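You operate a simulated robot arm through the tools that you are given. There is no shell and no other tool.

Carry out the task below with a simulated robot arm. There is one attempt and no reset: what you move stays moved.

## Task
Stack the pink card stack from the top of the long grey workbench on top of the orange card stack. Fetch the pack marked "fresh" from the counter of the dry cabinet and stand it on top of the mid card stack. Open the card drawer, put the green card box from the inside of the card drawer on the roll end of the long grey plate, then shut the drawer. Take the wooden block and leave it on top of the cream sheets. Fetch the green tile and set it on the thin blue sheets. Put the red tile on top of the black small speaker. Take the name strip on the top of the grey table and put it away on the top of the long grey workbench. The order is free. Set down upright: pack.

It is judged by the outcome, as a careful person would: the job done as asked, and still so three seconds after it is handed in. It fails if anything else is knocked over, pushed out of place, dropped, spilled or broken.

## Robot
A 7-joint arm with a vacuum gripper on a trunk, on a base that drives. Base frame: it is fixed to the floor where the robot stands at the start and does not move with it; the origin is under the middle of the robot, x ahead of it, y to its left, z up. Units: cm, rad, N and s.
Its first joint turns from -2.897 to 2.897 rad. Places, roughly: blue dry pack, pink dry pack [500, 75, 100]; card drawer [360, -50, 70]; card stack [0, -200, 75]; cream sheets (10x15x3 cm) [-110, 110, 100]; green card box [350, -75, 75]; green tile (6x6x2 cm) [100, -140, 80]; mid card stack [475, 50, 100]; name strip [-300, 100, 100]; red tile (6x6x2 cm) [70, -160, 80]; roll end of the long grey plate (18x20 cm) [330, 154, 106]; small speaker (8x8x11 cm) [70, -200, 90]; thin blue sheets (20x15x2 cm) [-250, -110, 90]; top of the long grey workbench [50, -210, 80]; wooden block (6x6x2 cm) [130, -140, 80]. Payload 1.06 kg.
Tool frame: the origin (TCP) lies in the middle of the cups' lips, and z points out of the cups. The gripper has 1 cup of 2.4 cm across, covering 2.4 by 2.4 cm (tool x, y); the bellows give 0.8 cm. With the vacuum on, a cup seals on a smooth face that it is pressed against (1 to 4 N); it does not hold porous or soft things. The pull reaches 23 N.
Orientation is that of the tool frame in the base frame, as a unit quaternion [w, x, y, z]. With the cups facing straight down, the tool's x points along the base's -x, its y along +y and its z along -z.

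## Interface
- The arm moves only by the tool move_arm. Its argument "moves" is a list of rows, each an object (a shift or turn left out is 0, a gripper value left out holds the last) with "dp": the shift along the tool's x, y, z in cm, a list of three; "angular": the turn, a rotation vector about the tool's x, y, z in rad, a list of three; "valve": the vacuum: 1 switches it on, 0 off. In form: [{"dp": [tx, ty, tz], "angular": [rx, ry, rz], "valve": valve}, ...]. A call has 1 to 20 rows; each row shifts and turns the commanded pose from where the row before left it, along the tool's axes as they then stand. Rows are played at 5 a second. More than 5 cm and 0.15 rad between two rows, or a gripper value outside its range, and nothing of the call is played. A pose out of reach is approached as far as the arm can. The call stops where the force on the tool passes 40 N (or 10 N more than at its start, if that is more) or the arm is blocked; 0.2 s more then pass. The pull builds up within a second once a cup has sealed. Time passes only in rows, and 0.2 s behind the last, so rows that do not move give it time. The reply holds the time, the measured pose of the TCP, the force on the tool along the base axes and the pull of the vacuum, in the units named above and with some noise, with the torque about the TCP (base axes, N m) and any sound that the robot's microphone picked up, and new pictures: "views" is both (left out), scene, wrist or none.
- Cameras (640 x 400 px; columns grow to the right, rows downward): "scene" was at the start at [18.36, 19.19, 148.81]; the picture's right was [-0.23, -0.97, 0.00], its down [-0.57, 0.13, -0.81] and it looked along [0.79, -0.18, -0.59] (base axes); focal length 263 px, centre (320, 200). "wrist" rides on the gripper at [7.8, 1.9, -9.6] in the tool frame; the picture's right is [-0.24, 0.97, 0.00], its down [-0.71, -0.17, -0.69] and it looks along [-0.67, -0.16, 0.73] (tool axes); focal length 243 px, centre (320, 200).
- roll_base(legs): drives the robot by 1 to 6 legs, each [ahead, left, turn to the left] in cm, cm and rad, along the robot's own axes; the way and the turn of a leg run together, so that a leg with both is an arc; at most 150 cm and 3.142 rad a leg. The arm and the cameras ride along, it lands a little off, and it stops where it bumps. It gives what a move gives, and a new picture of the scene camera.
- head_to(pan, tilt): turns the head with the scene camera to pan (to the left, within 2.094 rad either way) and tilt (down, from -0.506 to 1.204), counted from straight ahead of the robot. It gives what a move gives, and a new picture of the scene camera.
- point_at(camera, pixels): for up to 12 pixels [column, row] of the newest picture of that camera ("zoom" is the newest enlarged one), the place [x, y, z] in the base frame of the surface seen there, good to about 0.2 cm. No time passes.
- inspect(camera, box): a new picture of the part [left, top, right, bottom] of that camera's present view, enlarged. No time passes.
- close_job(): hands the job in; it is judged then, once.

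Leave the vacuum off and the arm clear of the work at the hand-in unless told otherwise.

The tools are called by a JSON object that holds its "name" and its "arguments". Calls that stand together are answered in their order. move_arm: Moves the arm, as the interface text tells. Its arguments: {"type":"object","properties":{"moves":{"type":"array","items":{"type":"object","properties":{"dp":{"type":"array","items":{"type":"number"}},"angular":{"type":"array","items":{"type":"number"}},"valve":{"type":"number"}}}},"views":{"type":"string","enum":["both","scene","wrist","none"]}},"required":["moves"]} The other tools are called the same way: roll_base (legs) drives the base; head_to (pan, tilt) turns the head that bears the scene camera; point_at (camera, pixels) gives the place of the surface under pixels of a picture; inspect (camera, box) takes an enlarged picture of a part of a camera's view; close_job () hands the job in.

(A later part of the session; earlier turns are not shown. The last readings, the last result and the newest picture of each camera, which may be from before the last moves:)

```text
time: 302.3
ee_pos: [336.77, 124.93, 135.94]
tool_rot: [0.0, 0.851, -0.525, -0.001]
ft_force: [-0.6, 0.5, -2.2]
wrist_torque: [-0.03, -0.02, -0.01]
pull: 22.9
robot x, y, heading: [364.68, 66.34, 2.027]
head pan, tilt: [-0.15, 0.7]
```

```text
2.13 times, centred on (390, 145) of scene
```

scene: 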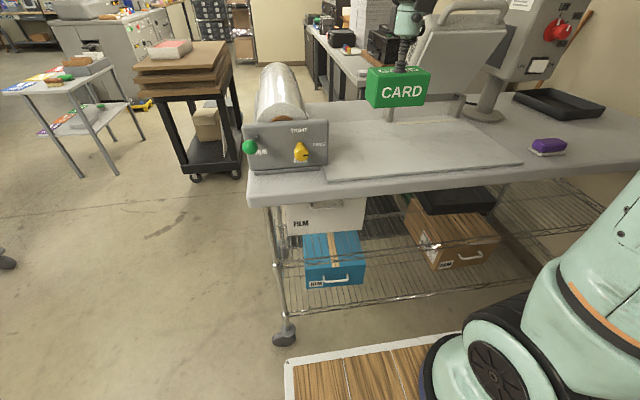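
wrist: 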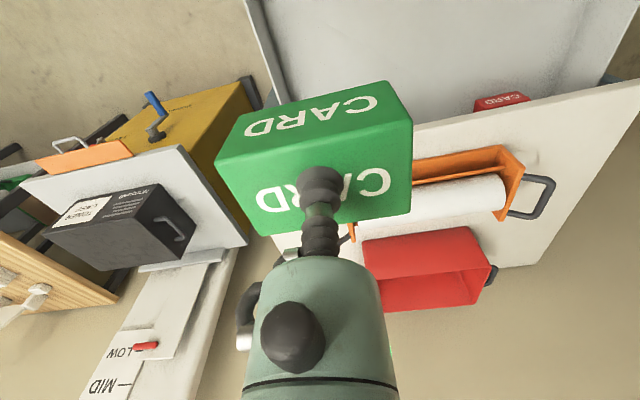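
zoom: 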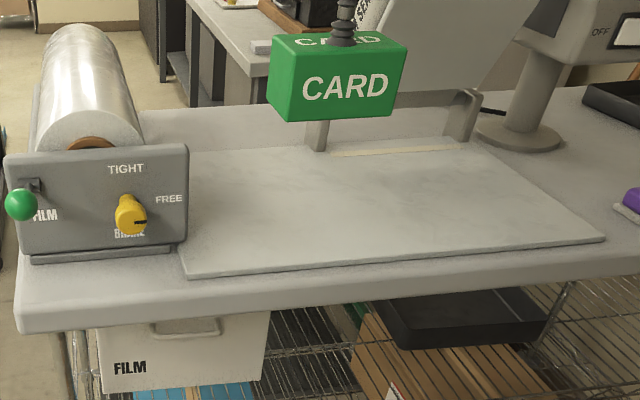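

{"name": "point_at", "arguments": {"camera": "zoom", "pixels": [[187, 274], [602, 240], [470, 145], [192, 215], [200, 160], [240, 150], [250, 210], [300, 190], [320, 148], [330, 230], [400, 200], [462, 140]]}}

```text
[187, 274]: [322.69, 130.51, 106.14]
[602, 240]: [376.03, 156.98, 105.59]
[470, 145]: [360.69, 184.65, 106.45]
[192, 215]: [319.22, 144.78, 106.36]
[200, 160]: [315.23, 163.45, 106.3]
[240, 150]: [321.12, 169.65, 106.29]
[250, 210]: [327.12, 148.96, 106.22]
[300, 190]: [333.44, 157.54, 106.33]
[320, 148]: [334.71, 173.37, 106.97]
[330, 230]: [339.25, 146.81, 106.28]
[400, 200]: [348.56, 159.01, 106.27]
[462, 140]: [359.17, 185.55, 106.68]
```

Target on the plate's roll end: (327.5, 149.5), z 106.3. I carry the box over it at height.

{"name": "move_arm", "arguments": {"moves": [{"dp": [-4.35, -0.45, 0]}, {"dp": [-4.35, -0.45, 0]}, {"dp": [-4.35, -0.45, 0]}, {"dp": [-4.35, -0.45, 0]}, {"dp": [-4.35, -0.45, 0]}, {"dp": [-4.35, -0.45, 0]}, {"dp": [0, 0, 4]}, {"dp": [0, 0, 4]}, {"dp": [0, 0, 0]}], "views": "both"}}

```text
time: 304.3
ee_pos: [327.47, 149.58, 127.91]
tool_rot: [0.0, 0.85, -0.526, 0.0]
ft_force: [-0.2, 0.2, -2.4]
wrist_torque: [0.0, -0.01, 0.0]
pull: 23.5
robot x, y, heading: [364.68, 65.81, 2.033]
head pan, tilt: [-0.15, 0.7]
```

scene: 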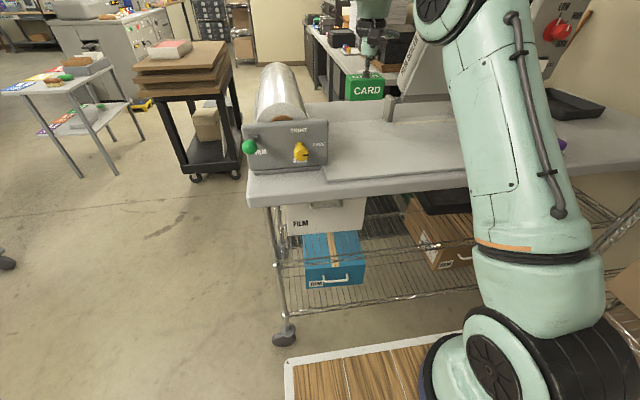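
wrist: 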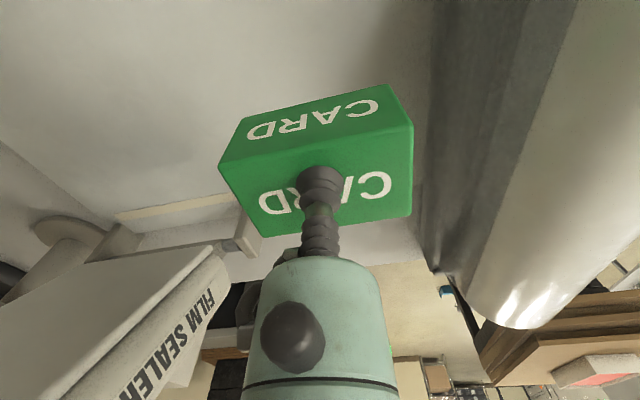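

Clear of roll and sealer arm. I lower to just above contact (≈111.7).

{"name": "move_arm", "arguments": {"moves": [{"dp": [0, 0, 4]}, {"dp": [0, 0, 4]}, {"dp": [0, 0, 4]}, {"dp": [0, 0, 3]}, {"dp": [0, 0, 0.8]}, {"dp": [0, 0, 0.2]}, {"dp": [0, 0, 0]}], "views": "wrist"}}

```text
time: 305.9
ee_pos: [327.57, 149.5, 111.92]
tool_rot: [0.001, 0.851, -0.526, 0.0]
ft_force: [-0.4, 0.4, -1.9]
wrist_torque: [-0.01, 0.02, -0.01]
pull: 22.6
robot x, y, heading: [364.46, 65.97, 2.028]
head pan, tilt: [-0.15, 0.7]
```

wrist: 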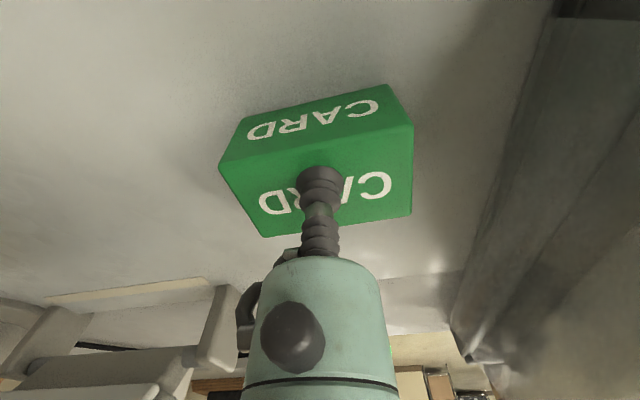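

{"name": "move_arm", "arguments": {"moves": [{"dp": [0, 0, 0.2]}, {"dp": [0, 0, 0]}], "views": "none"}}

```text
time: 306.5
ee_pos: [327.5, 149.49, 111.76]
tool_rot: [0.001, 0.851, -0.526, 0.0]
ft_force: [0.7, -0.4, 1.0]
wrist_torque: [0.01, 0.03, 0.02]
pull: 22.8
robot x, y, heading: [364.68, 65.95, 2.034]
head pan, tilt: [-0.15, 0.7]
```

Touching (force up from -2 to +1). A slight press, then release, rise and retract.

{"name": "move_arm", "arguments": {"moves": [{"dp": [0, 0, 0.07]}, {"dp": [0, 0, 0], "valve": 0}, {"dp": [0, 0, 0]}, {"dp": [0, 0, 0]}, {"dp": [0, 0, 0]}, {"dp": [0, 0, -0.4]}, {"dp": [0, 0, -1]}, {"dp": [0, 0, -4]}, {"dp": [0, 0, -5]}, {"dp": [0, 0, -4]}, {"dp": [5, 0, 0]}, {"dp": [5, 0, 0]}, {"dp": [5, 0, 0]}, {"dp": [5, 0, 0]}, {"dp": [5, 0, 0]}], "views": "both"}}

```text
time: 309.7
ee_pos: [338.63, 127.2, 126.02]
tool_rot: [-0.001, 0.852, -0.524, 0.001]
ft_force: [-0.8, 0.6, 0.0]
wrist_torque: [-0.04, 0.0, 0.03]
pull: 0.0
robot x, y, heading: [364.49, 66.2, 2.031]
head pan, tilt: [-0.15, 0.7]
```

scene: 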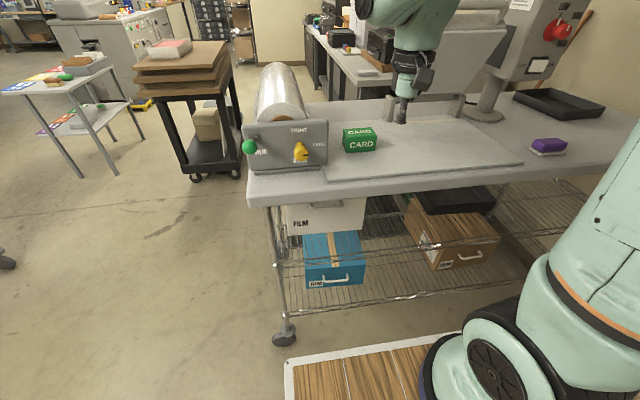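
wrist: 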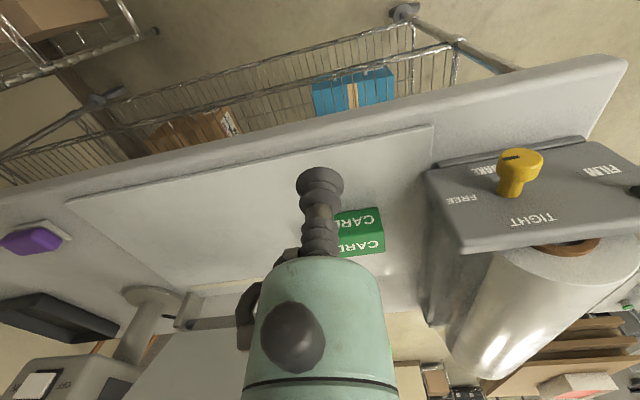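

The green box stands on the roll end of the plate. Next the dry cabinet: I turn right in place by 1.57 rad (the retracted cup sweeps ~66 cm radius; the wire shelf is ≥80 cm away).

{"name": "roll_base", "arguments": {"legs": [[0, 0, -1.57]]}}

{"name": "head_to", "arguments": {"pan": 0.0, "tilt": 0.45}}

```text
time: 313.9
ee_pos: [425.49, 92.05, 126.01]
tool_rot: [0.0, -0.231, 0.973, 0.0]
ft_force: [0.3, 0.2, -0.4]
wrist_torque: [-0.01, 0.03, -0.01]
pull: 0.0
robot x, y, heading: [364.49, 66.68, 0.462]
head pan, tilt: [-0.15, 0.7]
```

scene: 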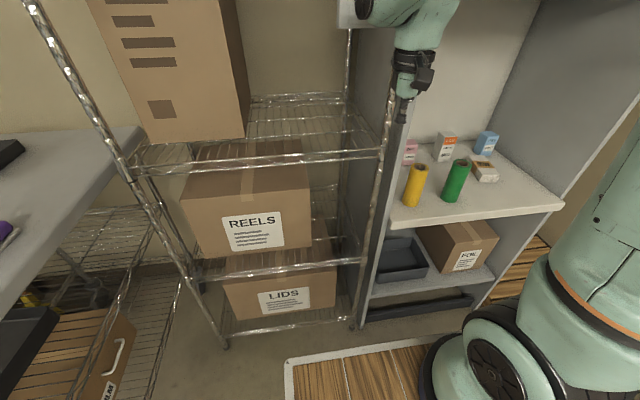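

```text
time: 314.7
ee_pos: [425.56, 92.15, 126.03]
tool_rot: [0.0, -0.231, 0.973, 0.0]
ft_force: [-0.1, 0.3, 0.5]
wrist_torque: [-0.01, -0.02, 0.01]
pull: 0.0
robot x, y, heading: [364.45, 66.39, 0.46]
head pan, tilt: [0.0, 0.45]
```

scene: 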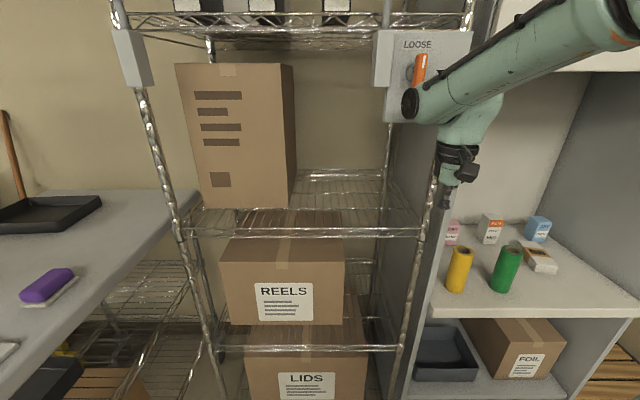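

The robot is too far left of the cabinet, and its rear would come near the open drawer, so I shut the drawer first. I turn right to face it, slide right, then back off.

{"name": "roll_base", "arguments": {"legs": [[0, 0, -1.57]]}}

{"name": "head_to", "arguments": {"pan": 0.1, "tilt": 0.6}}

```text
time: 318.9
ee_pos: [389.93, 4.94, 126.07]
tool_rot: [0.0, 0.529, 0.848, 0.001]
ft_force: [-0.3, 0.1, -0.2]
wrist_torque: [0.03, 0.01, -0.01]
pull: 0.1
robot x, y, heading: [364.36, 66.07, -1.121]
head pan, tilt: [0.0, 0.45]
```

scene: 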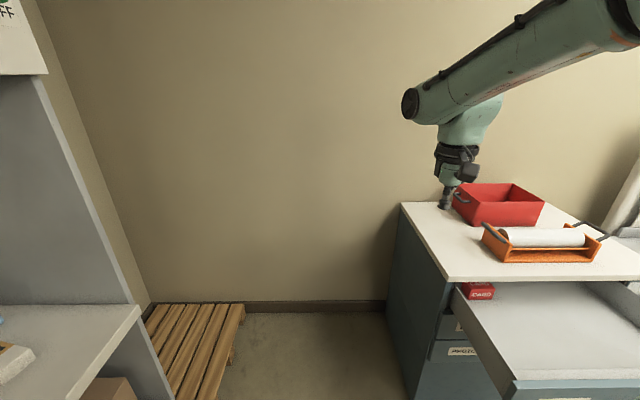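

```text
time: 319.6
ee_pos: [389.78, 5.01, 126.06]
tool_rot: [0.0, 0.528, 0.849, 0.0]
ft_force: [0.2, -0.3, 0.0]
wrist_torque: [0.02, 0.02, -0.02]
pull: 0.1
robot x, y, heading: [364.74, 66.4, -1.121]
head pan, tilt: [0.099, 0.6]
```

scene: 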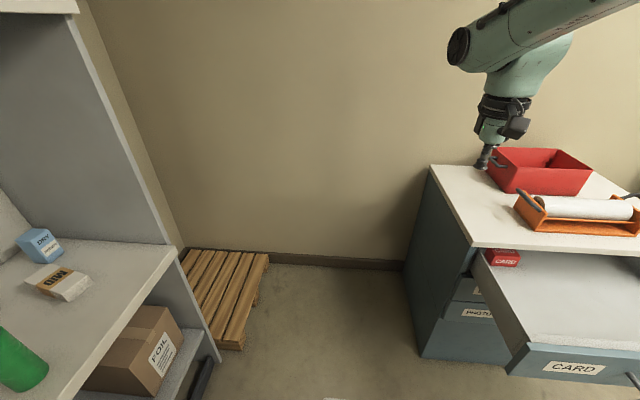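

From here the cabinet counter shows the blue pack and a card stack marked "MID". I zoom to read them.

{"name": "inspect", "arguments": {"camera": "scene", "box": [0, 215, 120, 310]}}

{"name": "point_at", "arguments": {"camera": "scene", "pixels": [[40, 240], [40, 255], [60, 282], [170, 250], [130, 240], [200, 300], [245, 345], [268, 255], [160, 225], [20, 360]]}}

```text
4.21 times, centred on (60, 262) of scene
```

zoom: 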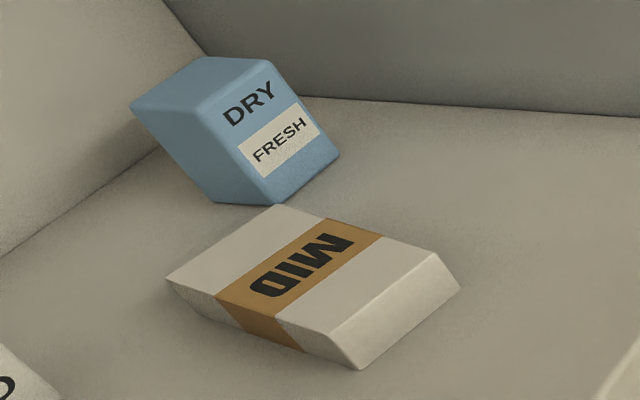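

```text
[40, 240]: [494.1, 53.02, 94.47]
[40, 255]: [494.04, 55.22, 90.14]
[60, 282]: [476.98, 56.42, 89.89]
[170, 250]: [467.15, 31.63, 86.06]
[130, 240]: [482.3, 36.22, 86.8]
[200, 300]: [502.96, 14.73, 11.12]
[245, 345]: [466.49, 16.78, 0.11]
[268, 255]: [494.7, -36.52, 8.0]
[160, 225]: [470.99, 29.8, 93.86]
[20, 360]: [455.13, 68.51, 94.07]
```

The blue pack reads "DRY – FRESH", and the MID card stack is at (477, 56). Now the drawer: slide right 75, back 40.

{"name": "roll_base", "arguments": {"legs": [[0, -74, 0], [-38, 0, 0]]}}

```text
time: 325.7
ee_pos: [306.3, 6.95, 126.11]
tool_rot: [0.0, 0.53, 0.848, 0.0]
ft_force: [0.6, 0.3, -0.3]
wrist_torque: [-0.01, 0.02, -0.03]
pull: 0.0
robot x, y, heading: [281.0, 68.6, -1.123]
head pan, tilt: [0.099, 0.6]
```

scene: 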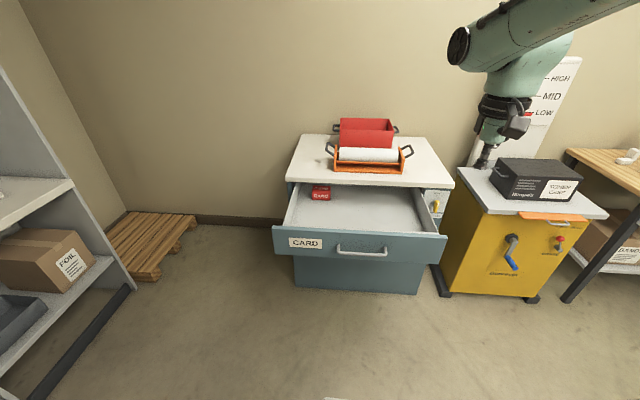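

I square up by 0.012 rad, extend the arm to ~6 cm before the panel and tip the tool horizontal again.

{"name": "roll_base", "arguments": {"legs": [[0, 0, 0.012]]}}

{"name": "move_arm", "arguments": {"moves": [{"dp": [-4.4, 0, 0]}, {"dp": [-4.4, 0, 0]}, {"dp": [-4.4, 0, 0]}, {"dp": [-4.4, 0, 0]}, {"dp": [-4.4, 0, 0]}, {"angular": [0, -0.1428, 0]}, {"angular": [0, -0.1428, 0]}, {"angular": [0, -0.1428, 0]}, {"angular": [0, -0.1428, 0]}, {"angular": [0, -0.1428, 0]}, {"angular": [0, -0.1428, 0]}, {"angular": [0, -0.1428, 0]}, {"angular": [0, -0.1428, 0]}, {"angular": [0, -0.1428, 0]}, {"angular": [0, -0.1428, 0]}, {"angular": [0, -0.1428, 0]}, {"dp": [0, 0, 0]}], "views": "scene"}}

```text
time: 326.4
ee_pos: [307.18, 7.28, 126.0]
tool_rot: [0.0, 0.525, 0.851, 0.0]
ft_force: [-0.3, -0.6, -0.5]
wrist_torque: [-0.01, -0.01, -0.01]
pull: 0.1
robot x, y, heading: [281.11, 68.16, -1.112]
head pan, tilt: [0.099, 0.6]
```

scene: 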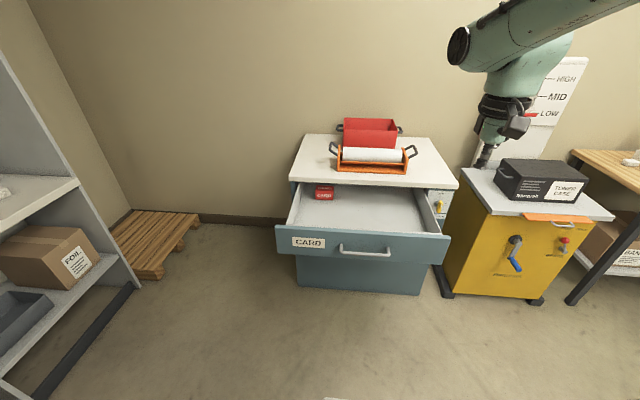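

```text
time: 330.0
ee_pos: [316.88, -12.49, 125.92]
tool_rot: [0.602, 0.371, 0.602, -0.372]
ft_force: [0.2, 0.0, -0.4]
wrist_torque: [0.0, -0.01, -0.01]
pull: 0.1
robot x, y, heading: [280.96, 67.96, -1.115]
head pan, tilt: [0.099, 0.6]
```

scene: 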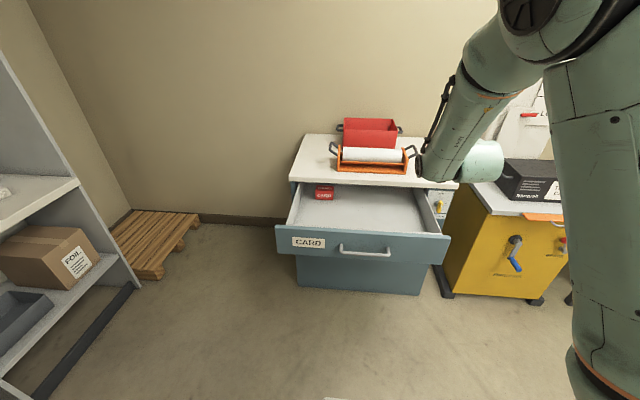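

Horizontal. I confirm the panel's plane and lower the tool to z≈75.

{"name": "point_at", "arguments": {"camera": "scene", "pixels": [[300, 255], [410, 255], [365, 252]]}}

{"name": "move_arm", "arguments": {"moves": [{"dp": [5, 0, 0]}, {"dp": [5, 0, 0]}, {"dp": [5, 0, 0]}, {"dp": [5, 0, 0]}, {"dp": [5, 0, 0]}, {"dp": [5, 0, 0]}, {"dp": [5, 0, 0]}, {"dp": [5, 0, 0]}, {"dp": [5, 0, 0]}, {"dp": [5, 0, 0]}, {"dp": [1, 0, 0]}, {"dp": [0, 0, 0]}], "views": "both"}}

```text
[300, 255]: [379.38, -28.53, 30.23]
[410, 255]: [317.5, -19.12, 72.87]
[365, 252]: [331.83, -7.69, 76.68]
```

```text
time: 332.6
ee_pos: [316.95, -12.3, 74.85]
tool_rot: [0.602, 0.371, 0.602, -0.371]
ft_force: [0.0, -0.1, 0.5]
wrist_torque: [0.01, 0.03, -0.02]
pull: 0.1
robot x, y, heading: [281.06, 68.45, -1.111]
head pan, tilt: [0.099, 0.6]
```

scene: 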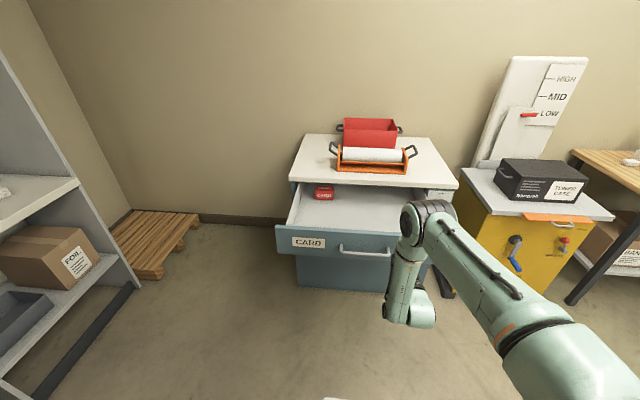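
wrist: 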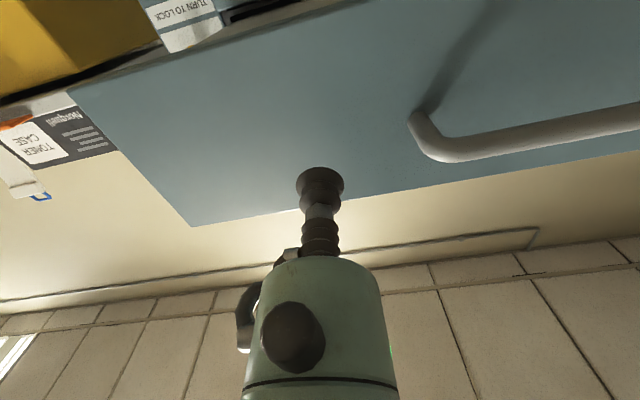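

The panel plane is as expected. I close in and push the drawer a few cm with the arm, watching the force.

{"name": "move_arm", "arguments": {"moves": [{"dp": [0, 0, 4]}, {"dp": [0, 0, 2]}, {"dp": [0, 0, 1]}, {"dp": [0, 0, 1]}, {"dp": [0, 0, 1]}, {"dp": [0, 0, 1]}, {"dp": [0, 0, 0]}], "views": "none"}}

```text
time: 334.2
ee_pos: [321.51, -21.38, 75.0]
tool_rot: [0.602, 0.37, 0.602, -0.372]
ft_force: [-0.3, 0.8, 0.4]
wrist_torque: [-0.01, 0.02, 0.01]
pull: 0.1
robot x, y, heading: [281.54, 68.32, -1.112]
head pan, tilt: [0.099, 0.6]
```

It slides freely (almost no force). I push on by driving the base forward 24 cm in two legs.

{"name": "roll_base", "arguments": {"legs": [[12, 0, 0]]}}

{"name": "roll_base", "arguments": {"legs": [[11, 0, 0]]}}

```text
time: 335.4
ee_pos: [326.71, -32.06, 75.09]
tool_rot: [0.601, 0.371, 0.602, -0.372]
ft_force: [-0.5, -0.2, -0.7]
wrist_torque: [0.01, 0.03, 0.04]
pull: 0.1
robot x, y, heading: [286.63, 57.51, -1.113]
head pan, tilt: [0.099, 0.6]
```

scene: 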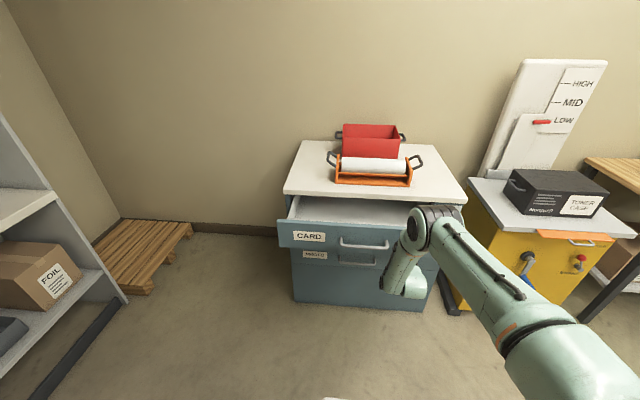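

```text
time: 336.6
ee_pos: [331.41, -41.92, 75.03]
tool_rot: [0.601, 0.371, 0.602, -0.372]
ft_force: [0.3, 0.5, 0.6]
wrist_torque: [-0.01, -0.01, 0.0]
pull: 0.1
robot x, y, heading: [291.34, 47.62, -1.116]
head pan, tilt: [0.099, 0.6]
```

scene: 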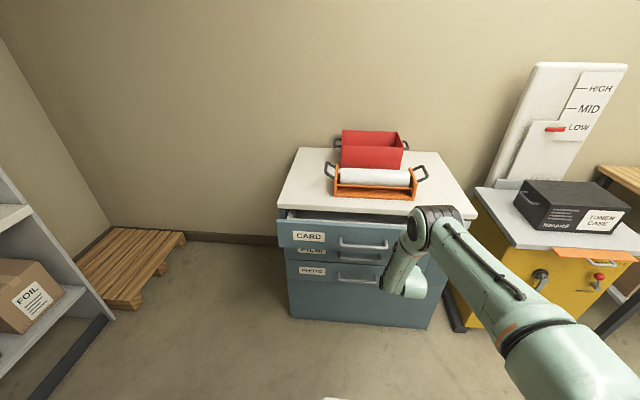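

About 7.5 cm remain. I finish with the arm in 1 cm rows.

{"name": "move_arm", "arguments": {"moves": [{"dp": [0, 0, 1.5]}, {"dp": [0, 0, 1.5]}, {"dp": [0, 0, 1.5]}, {"dp": [0, 0, 1]}, {"dp": [0, 0, 1]}, {"dp": [0, 0, 0.5]}, {"dp": [0, 0, 0]}], "views": "both"}}

```text
time: 338.2
ee_pos: [334.36, -48.08, 74.98]
tool_rot: [0.601, 0.373, 0.601, -0.373]
ft_force: [0.1, 1.7, 1.2]
wrist_torque: [0.03, 0.0, -0.02]
pull: 0.0
robot x, y, heading: [291.19, 47.78, -1.113]
head pan, tilt: [0.099, 0.6]
```

scene: 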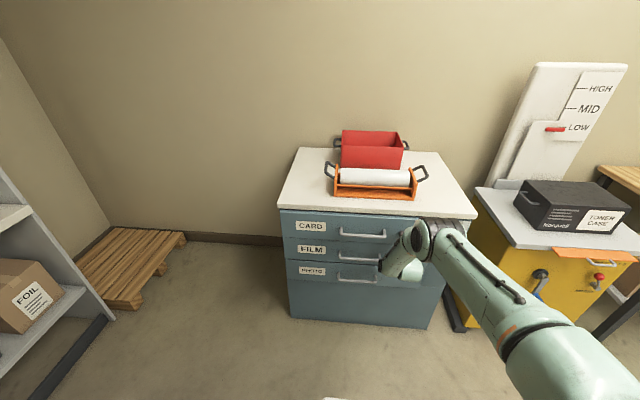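
wrist: 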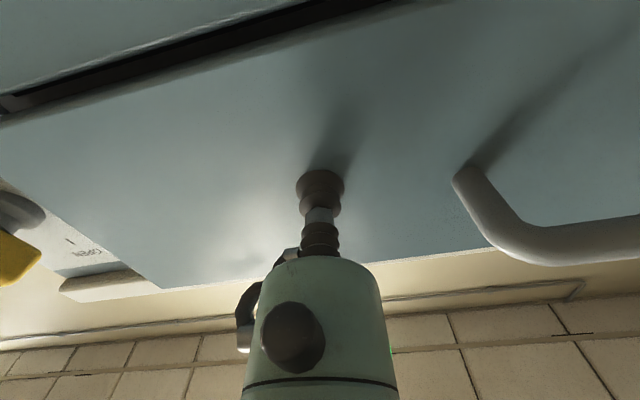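

Nearly shut (n=-192.0 vs. -192.8 at first). I press a bit more until firm resistance.

{"name": "move_arm", "arguments": {"moves": [{"dp": [0, 0, 0.5]}, {"dp": [0, 0, 0.4]}, {"dp": [0, 0, 0.3]}, {"dp": [0, 0, 0]}], "views": "none"}}

```text
time: 339.2
ee_pos: [335.09, -49.26, 74.96]
tool_rot: [0.601, 0.372, 0.601, -0.372]
ft_force: [-4.0, 4.2, 0.5]
wrist_torque: [0.03, -0.03, 0.04]
pull: 0.0
robot x, y, heading: [291.47, 47.8, -1.109]
head pan, tilt: [0.099, 0.6]
```

{"name": "move_arm", "arguments": {"moves": [{"dp": [0, 0, 0.3]}, {"dp": [0, 0, 0.2]}, {"dp": [0, 0, 0]}], "views": "none"}}

```text
time: 339.8
ee_pos: [335.17, -49.55, 74.81]
tool_rot: [0.6, 0.374, 0.601, -0.372]
ft_force: [-11.6, 21.7, 11.6]
wrist_torque: [0.27, 0.08, 0.01]
pull: 0.0
robot x, y, heading: [291.13, 47.61, -1.114]
head pan, tilt: [0.099, 0.6]
stopped in row 3: the force on the tool passed its limit at 44 N (the readings are from after the stop); the commanded pose is now the measured one
```

The drawer is firmly against its stop. I withdraw the tool and raise it, then look at the drawer front.

{"name": "move_arm", "arguments": {"moves": [{"dp": [0, 0, -2]}, {"dp": [0, 0, -4]}, {"dp": [0, 0, -4]}, {"dp": [-5, 0, 0]}, {"dp": [-5, 0, 0]}, {"dp": [-5, 0, 0]}, {"dp": [-5, 0, 0]}, {"dp": [-5, 0, 0]}, {"dp": [-5, 0, 0]}, {"dp": [-5, 0, 0]}, {"dp": [-5, 0, 0]}, {"dp": [-5, 0, 0]}, {"dp": [0, 0, 0]}], "views": "scene"}}

{"name": "inspect", "arguments": {"camera": "scene", "box": [260, 180, 460, 320]}}

```text
time: 342.6
ee_pos: [330.97, -40.68, 119.99]
tool_rot: [0.601, 0.373, 0.601, -0.373]
ft_force: [0.5, -0.2, 0.0]
wrist_torque: [-0.04, -0.01, 0.01]
pull: 0.1
robot x, y, heading: [290.89, 47.65, -1.118]
head pan, tilt: [0.099, 0.6]
```

scene: 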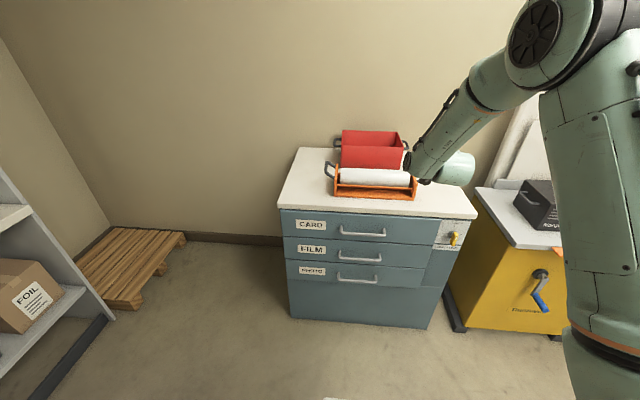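

```text
2.86 times, centred on (360, 250) of scene
```

zoom: 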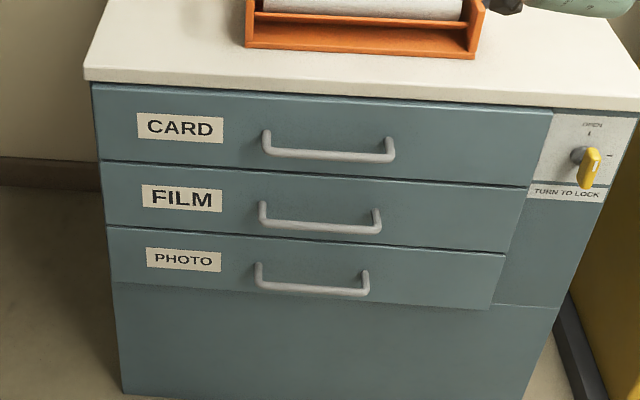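

The card drawer is shut flush. I tip the tool back down and retract it.

{"name": "move_arm", "arguments": {"moves": [{"angular": [0, 0.1428, 0]}, {"angular": [0, 0.1428, 0]}, {"angular": [0, 0.1428, 0]}, {"angular": [0, 0.1428, 0]}, {"angular": [0, 0.1428, 0]}, {"angular": [0, 0.1428, 0]}, {"angular": [0, 0.1428, 0]}, {"angular": [0, 0.1428, 0]}, {"angular": [0, 0.1428, 0]}, {"angular": [0, 0.1428, 0]}, {"angular": [0, 0.1428, 0]}, {"dp": [5, 0, 0]}, {"dp": [5, 0, 0]}, {"dp": [5, 0, 0]}, {"dp": [5, 0, 0]}, {"dp": [5, 0, 0]}, {"dp": [0, 0, 0]}], "views": "none"}}

{"name": "roll_base", "arguments": {"legs": [[0, 0, 1.575], [50, -66, 0]]}}

{"name": "head_to", "arguments": {"pan": -0.05, "tilt": 0.4}}

```text
time: 346.2
ee_pos: [319.52, -18.33, 120.01]
tool_rot: [0.0, 0.526, 0.85, 0.0]
ft_force: [0.2, -0.4, 0.0]
wrist_torque: [0.07, 0.0, 0.0]
pull: 0.0
robot x, y, heading: [291.17, 48.17, -1.112]
head pan, tilt: [0.099, 0.6]
```

```text
time: 354.5
ee_pos: [431.62, 36.13, 120.1]
tool_rot: [0.0, -0.222, 0.975, 0.0]
ft_force: [0.0, -0.3, -0.3]
wrist_torque: [0.03, 0.01, -0.02]
pull: 0.1
robot x, y, heading: [364.99, 8.82, 0.445]
head pan, tilt: [0.099, 0.6]
```

scene: 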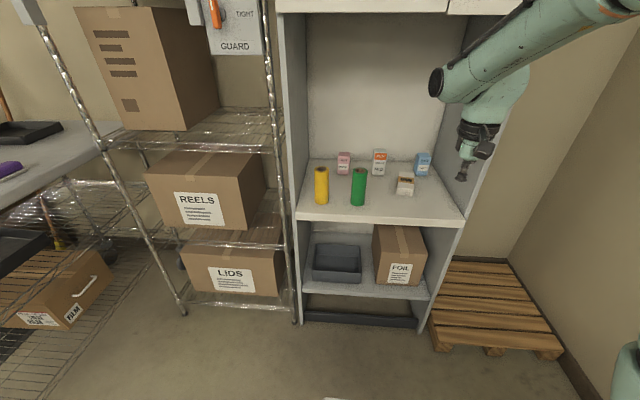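

```text
time: 355.2
ee_pos: [431.64, 36.02, 120.14]
tool_rot: [-0.001, -0.222, 0.975, 0.0]
ft_force: [1.0, 1.0, -0.4]
wrist_torque: [0.02, 0.03, -0.02]
pull: 0.1
robot x, y, heading: [364.66, 8.94, 0.442]
head pan, tilt: [-0.051, 0.4]
```

scene: 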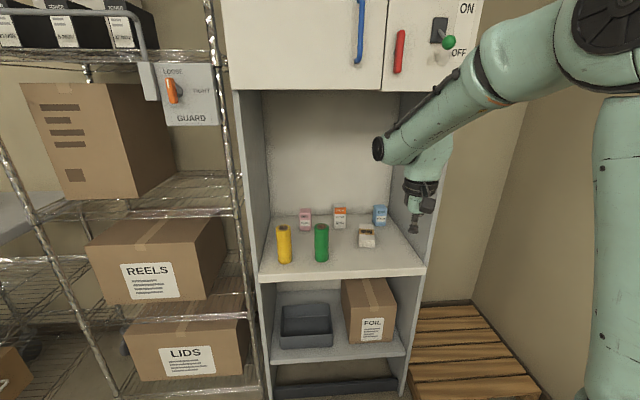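

I measure the niche: upper cabinet's lower edge, side walls, back wall, pack and stack.

{"name": "inspect", "arguments": {"camera": "scene", "box": [240, 180, 440, 300]}}

{"name": "point_at", "arguments": {"camera": "scene", "pixels": [[310, 88], [430, 90], [330, 150], [405, 180], [415, 255], [245, 150], [262, 275], [424, 272], [340, 275], [380, 212], [366, 235], [450, 42]]}}

```text
3.20 times, centred on (340, 240) of scene
```

zoom: 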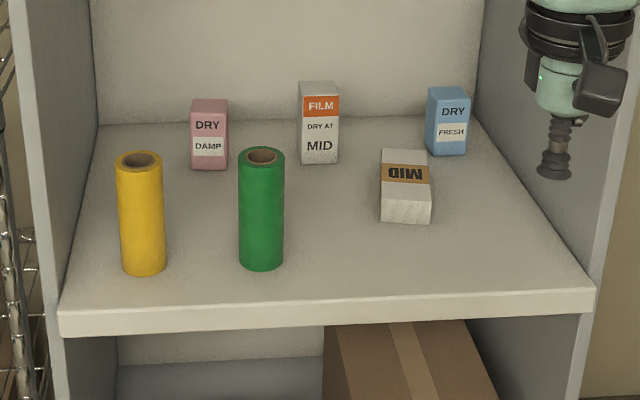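

```text
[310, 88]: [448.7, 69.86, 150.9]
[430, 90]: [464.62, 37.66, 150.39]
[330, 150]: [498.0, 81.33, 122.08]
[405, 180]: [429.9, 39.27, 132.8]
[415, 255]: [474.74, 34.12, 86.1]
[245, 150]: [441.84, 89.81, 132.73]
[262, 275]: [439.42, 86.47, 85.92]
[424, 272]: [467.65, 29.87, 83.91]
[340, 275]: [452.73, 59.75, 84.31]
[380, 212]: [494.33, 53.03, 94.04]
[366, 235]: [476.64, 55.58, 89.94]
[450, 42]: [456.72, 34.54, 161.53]
```

The niche is 63 cm wide, 64 cm high (z 86–150.5). To keep the elbow below the upper cabinet and outside it, I stretch the arm low out here first, then drive in. First square up by 0.018 rad and stretch.

{"name": "roll_base", "arguments": {"legs": [[0, 0, 0.018]]}}

{"name": "move_arm", "arguments": {"moves": [{"dp": [-4.5, -1.8, 0]}, {"dp": [-4.5, -1.8, 0]}, {"dp": [-4.5, -1.8, 2]}, {"dp": [-4.5, -1.8, 2]}, {"dp": [-3.5, -1.8, 3]}, {"dp": [-3, -1.5, 3]}, {"dp": [-2, 0, 4]}, {"dp": [0, 0, 3]}, {"dp": [0, 0, 0]}], "views": "both"}}

```text
time: 355.9
ee_pos: [431.1, 37.23, 120.12]
tool_rot: [-0.001, -0.23, 0.973, 0.001]
ft_force: [0.5, 0.5, 0.0]
wrist_torque: [0.02, 0.04, 0.01]
pull: 0.1
robot x, y, heading: [364.99, 8.75, 0.467]
head pan, tilt: [-0.051, 0.4]
```

scene: 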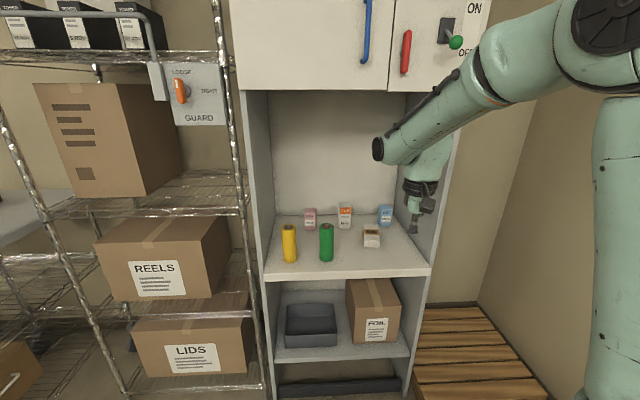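

```text
refused: row 3 steps farther than a row can; nothing moved
```

{"name": "move_arm", "arguments": {"moves": [{"dp": [-4.5, -1.6, 0]}, {"dp": [-4.5, -1.6, 0]}, {"dp": [-4, -1.6, 2]}, {"dp": [-4, -1.6, 2]}, {"dp": [-3.5, -1.6, 3]}, {"dp": [-3.5, -1.5, 3]}, {"dp": [-2, -1, 4]}, {"dp": [0, 0, 3]}, {"dp": [0, 0, 0]}], "views": "both"}}

```text
time: 357.9
ee_pos: [459.23, 39.49, 103.01]
tool_rot: [-0.001, -0.23, 0.973, 0.0]
ft_force: [0.9, -0.2, 0.0]
wrist_torque: [0.01, 0.01, 0.02]
pull: 0.0
robot x, y, heading: [365.03, 9.18, 0.464]
head pan, tilt: [-0.051, 0.4]
```

scene: 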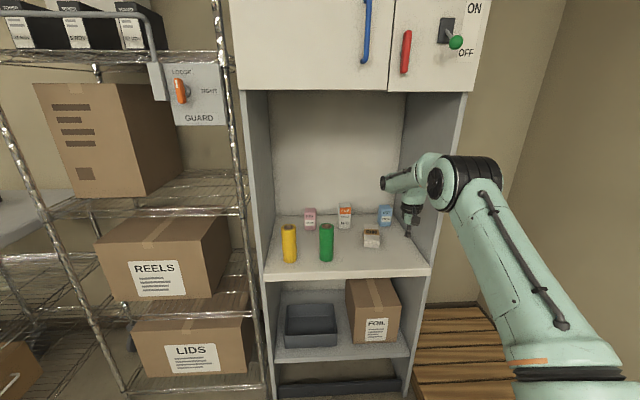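
wrist: 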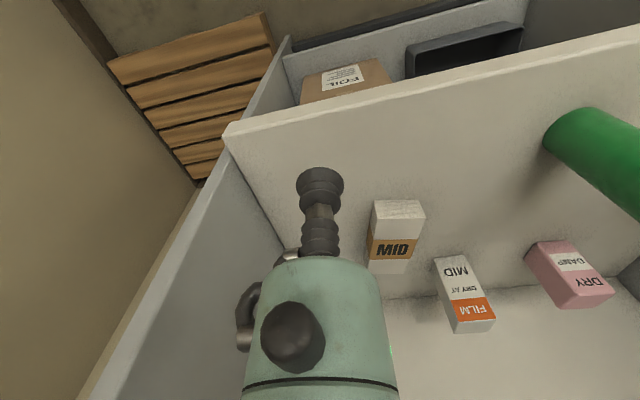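

Stretched. I check the elbow's height and the right wall relative to the gripper.

{"name": "point_at", "arguments": {"camera": "scene", "pixels": [[475, 160], [440, 175], [425, 158], [500, 200], [412, 200], [385, 183], [430, 195]]}}

{"name": "inspect", "arguments": {"camera": "scene", "box": [340, 190, 440, 260]}}

```text
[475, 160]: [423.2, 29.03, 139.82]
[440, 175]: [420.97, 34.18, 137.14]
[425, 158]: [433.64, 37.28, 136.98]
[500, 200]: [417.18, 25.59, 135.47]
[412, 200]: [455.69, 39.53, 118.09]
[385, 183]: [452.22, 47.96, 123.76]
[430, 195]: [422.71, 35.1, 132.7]
```

```text
5.71 times, centred on (390, 225) of scene
```

zoom: 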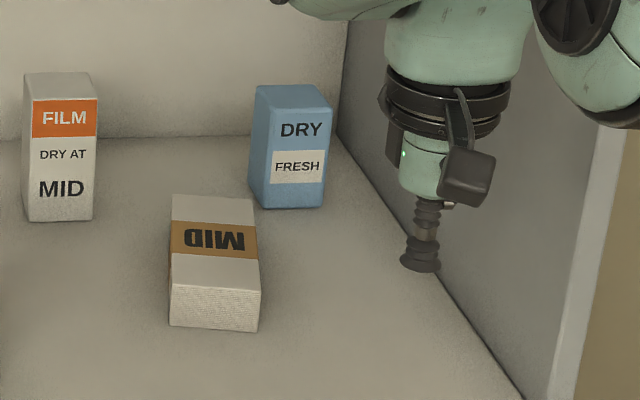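

Elbow top is at z≈140, ten below the upper cabinet. I measure the fresh pack and the MID stack in the zoom.

{"name": "point_at", "arguments": {"camera": "zoom", "pixels": [[262, 92], [312, 88], [328, 106], [270, 108], [294, 98], [295, 150], [270, 203], [325, 203], [180, 198], [250, 200], [256, 285], [174, 282], [215, 240]]}}

```text
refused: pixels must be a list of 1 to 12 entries
```

{"name": "point_at", "arguments": {"camera": "zoom", "pixels": [[262, 92], [312, 88], [328, 106], [270, 108], [294, 98], [270, 203], [325, 203], [180, 198], [250, 200], [256, 285], [174, 282], [215, 240]]}}

```text
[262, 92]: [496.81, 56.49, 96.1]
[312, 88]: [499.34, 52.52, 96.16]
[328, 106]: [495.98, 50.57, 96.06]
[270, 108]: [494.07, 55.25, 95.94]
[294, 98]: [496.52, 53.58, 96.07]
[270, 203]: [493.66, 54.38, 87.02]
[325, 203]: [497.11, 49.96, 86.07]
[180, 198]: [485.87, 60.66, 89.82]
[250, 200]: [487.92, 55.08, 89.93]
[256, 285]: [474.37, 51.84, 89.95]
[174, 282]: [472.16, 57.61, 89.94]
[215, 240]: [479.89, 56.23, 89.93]
```

Pack top centre (496.5, 53.7, 96.1); MID stack top centre (480.1, 56.3, 89.9). I drive 40 cm ahead with the arm low in front (cup at z 103, above everything in its path).

{"name": "roll_base", "arguments": {"legs": [[20, 0, 0]]}}

{"name": "roll_base", "arguments": {"legs": [[18, 0, 0]]}}

```text
time: 359.5
ee_pos: [476.61, 48.11, 103.15]
tool_rot: [0.0, -0.23, 0.973, -0.001]
ft_force: [0.5, -0.2, 0.0]
wrist_torque: [-0.02, -0.05, 0.0]
pull: 0.0
robot x, y, heading: [382.51, 17.54, 0.463]
head pan, tilt: [-0.051, 0.4]
```

scene: 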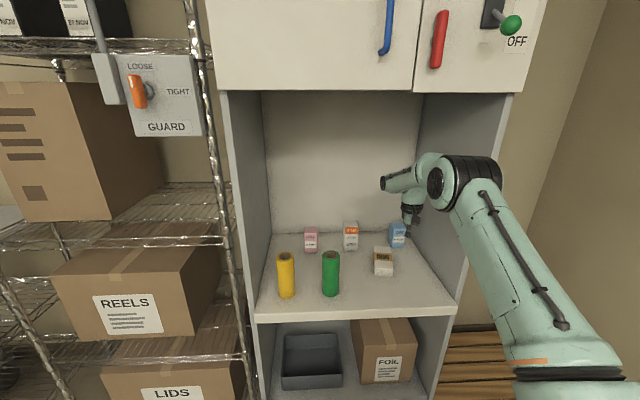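

```text
time: 361.0
ee_pos: [493.28, 56.08, 103.06]
tool_rot: [-0.002, -0.23, 0.973, 0.0]
ft_force: [-0.2, 0.1, -0.1]
wrist_torque: [0.03, 0.02, 0.01]
pull: 0.1
robot x, y, heading: [399.16, 25.77, 0.457]
head pan, tilt: [-0.051, 0.4]
```

scene: 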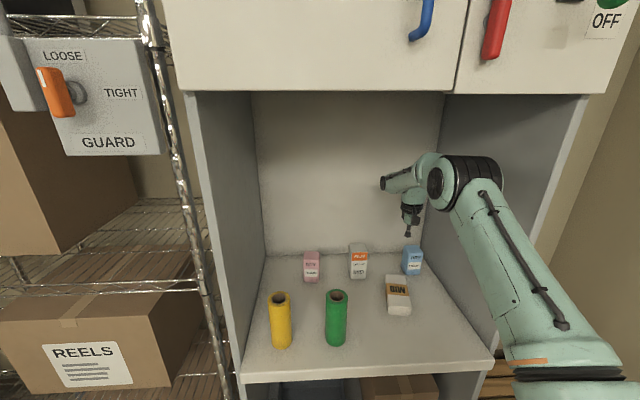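

Now closer. I zoom again on the pack and stack for accurate positions.

{"name": "inspect", "arguments": {"camera": "scene", "box": [370, 230, 440, 325]}}

{"name": "move_arm", "arguments": {"moves": [{"dp": [0, 0, 0]}], "views": "wrist"}}

```text
4.21 times, centred on (405, 278) of scene
```

zoom: 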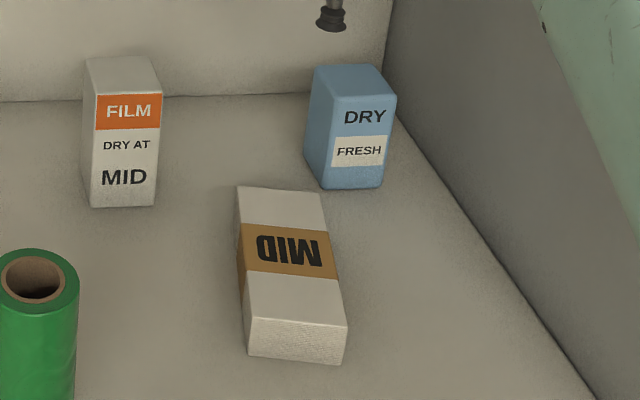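

```text
time: 361.4
ee_pos: [493.2, 56.18, 103.14]
tool_rot: [-0.001, -0.229, 0.973, 0.0]
ft_force: [0.6, 0.1, -0.6]
wrist_torque: [0.02, -0.02, 0.01]
pull: 0.1
robot x, y, heading: [398.75, 25.64, 0.456]
head pan, tilt: [-0.051, 0.4]
```

wrist: 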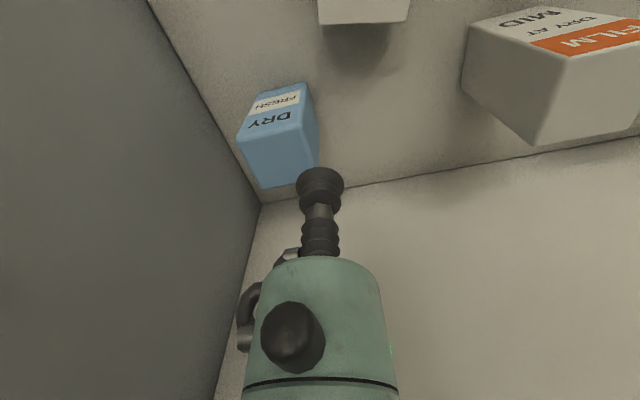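

{"name": "inspect", "arguments": {"camera": "wrist", "box": [220, 70, 340, 200]}}

```text
3.08 times, centred on (280, 135) of wrist
```

zoom: 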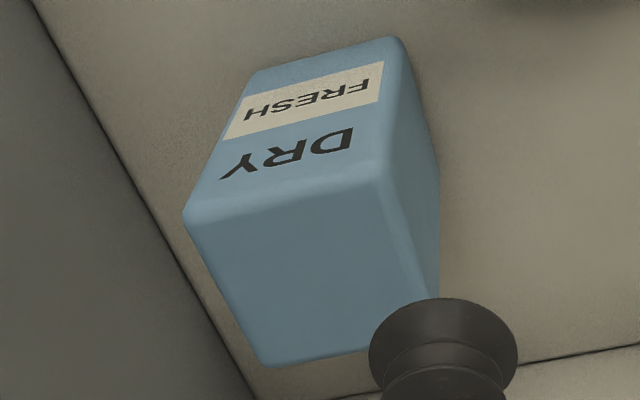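

{"name": "point_at", "arguments": {"camera": "zoom", "pixels": [[196, 225], [372, 196], [428, 295], [268, 358], [310, 275], [240, 290], [350, 330]]}}

{"name": "inspect", "arguments": {"camera": "scene", "box": [370, 230, 440, 325]}}

```text
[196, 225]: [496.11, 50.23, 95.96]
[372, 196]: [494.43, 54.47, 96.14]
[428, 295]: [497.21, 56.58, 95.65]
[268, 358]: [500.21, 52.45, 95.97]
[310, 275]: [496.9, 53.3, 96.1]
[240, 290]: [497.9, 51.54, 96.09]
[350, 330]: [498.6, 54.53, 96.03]
```

```text
4.21 times, centred on (405, 278) of scene
```

zoom: 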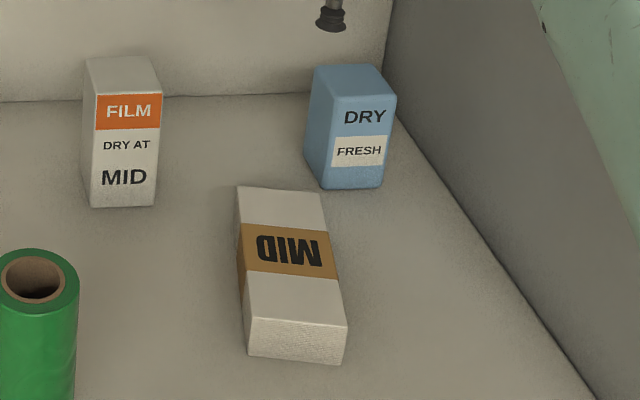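

Pack top centre (497.0, 53.4, z 96.05). Now the stack corners.

{"name": "point_at", "arguments": {"camera": "zoom", "pixels": [[240, 190], [318, 195], [345, 324], [248, 316], [292, 255], [270, 210], [300, 300]]}}

```text
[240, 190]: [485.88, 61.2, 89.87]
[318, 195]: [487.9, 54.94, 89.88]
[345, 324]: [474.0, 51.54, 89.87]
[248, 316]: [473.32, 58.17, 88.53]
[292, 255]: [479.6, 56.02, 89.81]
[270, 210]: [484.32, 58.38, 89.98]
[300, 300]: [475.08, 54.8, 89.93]
```

I move over the pack (2.2 ahead, 4.2 right) and check the wall clearance.

{"name": "move_arm", "arguments": {"moves": [{"dp": [-1.1, -2.08, 0]}, {"dp": [-1.07, -2.08, 0]}, {"dp": [0, 0, 0]}], "views": "both"}}

```text
time: 362.2
ee_pos: [497.2, 53.25, 103.0]
tool_rot: [-0.001, -0.229, 0.973, -0.001]
ft_force: [-0.5, 0.7, 1.1]
wrist_torque: [-0.01, -0.01, -0.01]
pull: 0.0
robot x, y, heading: [399.18, 25.93, 0.458]
head pan, tilt: [-0.051, 0.4]
```

scene: 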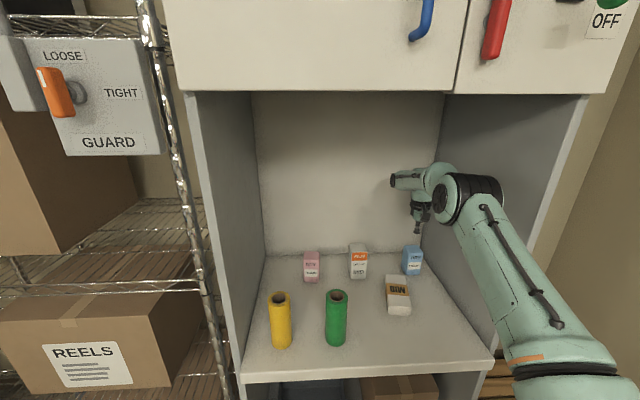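
wrist: 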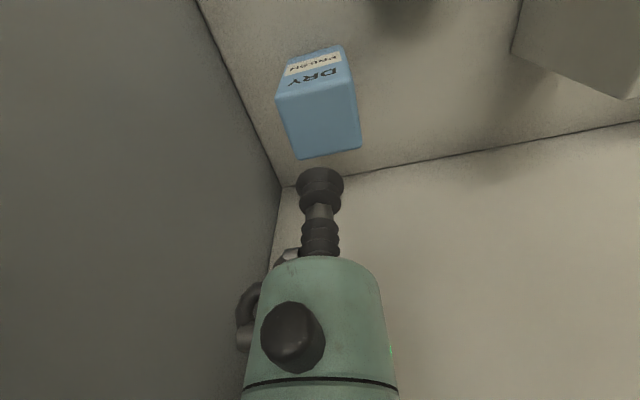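

Centred. I descend onto the pack with the vacuum on.

{"name": "move_arm", "arguments": {"moves": [{"dp": [0, 0, 4]}, {"dp": [0, 0, 2], "valve": 1}, {"dp": [0, 0, 0.7]}, {"dp": [0, 0, 0.4]}, {"dp": [0, 0, 0.2]}, {"dp": [0, 0, 0]}, {"dp": [0, 0, 0]}], "views": "wrist"}}

```text
time: 363.8
ee_pos: [497.01, 53.38, 95.85]
tool_rot: [0.0, -0.23, 0.973, 0.0]
ft_force: [-1.8, 1.0, 12.4]
wrist_torque: [-0.01, 0.02, 0.02]
pull: 23.3
robot x, y, heading: [399.25, 25.68, 0.46]
head pan, tilt: [-0.051, 0.4]
```

wrist: 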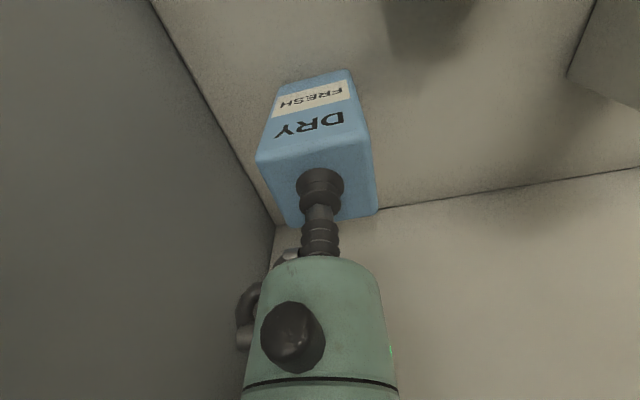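

Sealed. I lift 9 cm and carry it over the MID stack.

{"name": "move_arm", "arguments": {"moves": [{"dp": [0, 0, -1]}, {"dp": [0, 0, -3]}, {"dp": [0, 0, -3]}, {"dp": [0, 0, -2]}, {"dp": [0, 0, 0]}, {"dp": [3.475, 2.55, 0]}, {"dp": [3.475, 2.55, 0]}, {"dp": [3.475, 2.55, 0]}, {"dp": [3.475, 2.55, 0]}, {"dp": [0, 0, 0]}], "views": "both"}}

```text
time: 366.0
ee_pos: [480.2, 56.51, 104.84]
tool_rot: [-0.001, -0.229, 0.973, 0.0]
ft_force: [0.8, 0.8, -2.7]
wrist_torque: [-0.01, 0.01, -0.02]
pull: 23.2
robot x, y, heading: [399.06, 25.61, 0.456]
head pan, tilt: [-0.051, 0.4]
```

scene: 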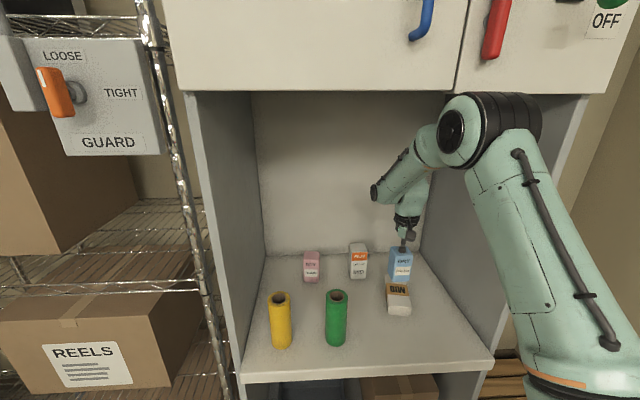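
wrist: 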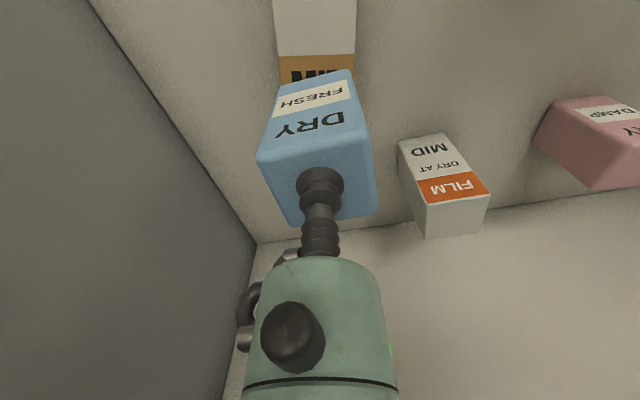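

The elbow has come up a bit; I check its clearance to the upper cabinet.

{"name": "point_at", "arguments": {"camera": "scene", "pixels": [[490, 97], [455, 110], [530, 100], [430, 135], [500, 88], [550, 85]]}}

```text
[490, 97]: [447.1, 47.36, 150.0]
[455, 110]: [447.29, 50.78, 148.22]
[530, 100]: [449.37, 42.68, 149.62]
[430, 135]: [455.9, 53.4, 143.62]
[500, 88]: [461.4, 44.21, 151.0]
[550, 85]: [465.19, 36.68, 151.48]
```

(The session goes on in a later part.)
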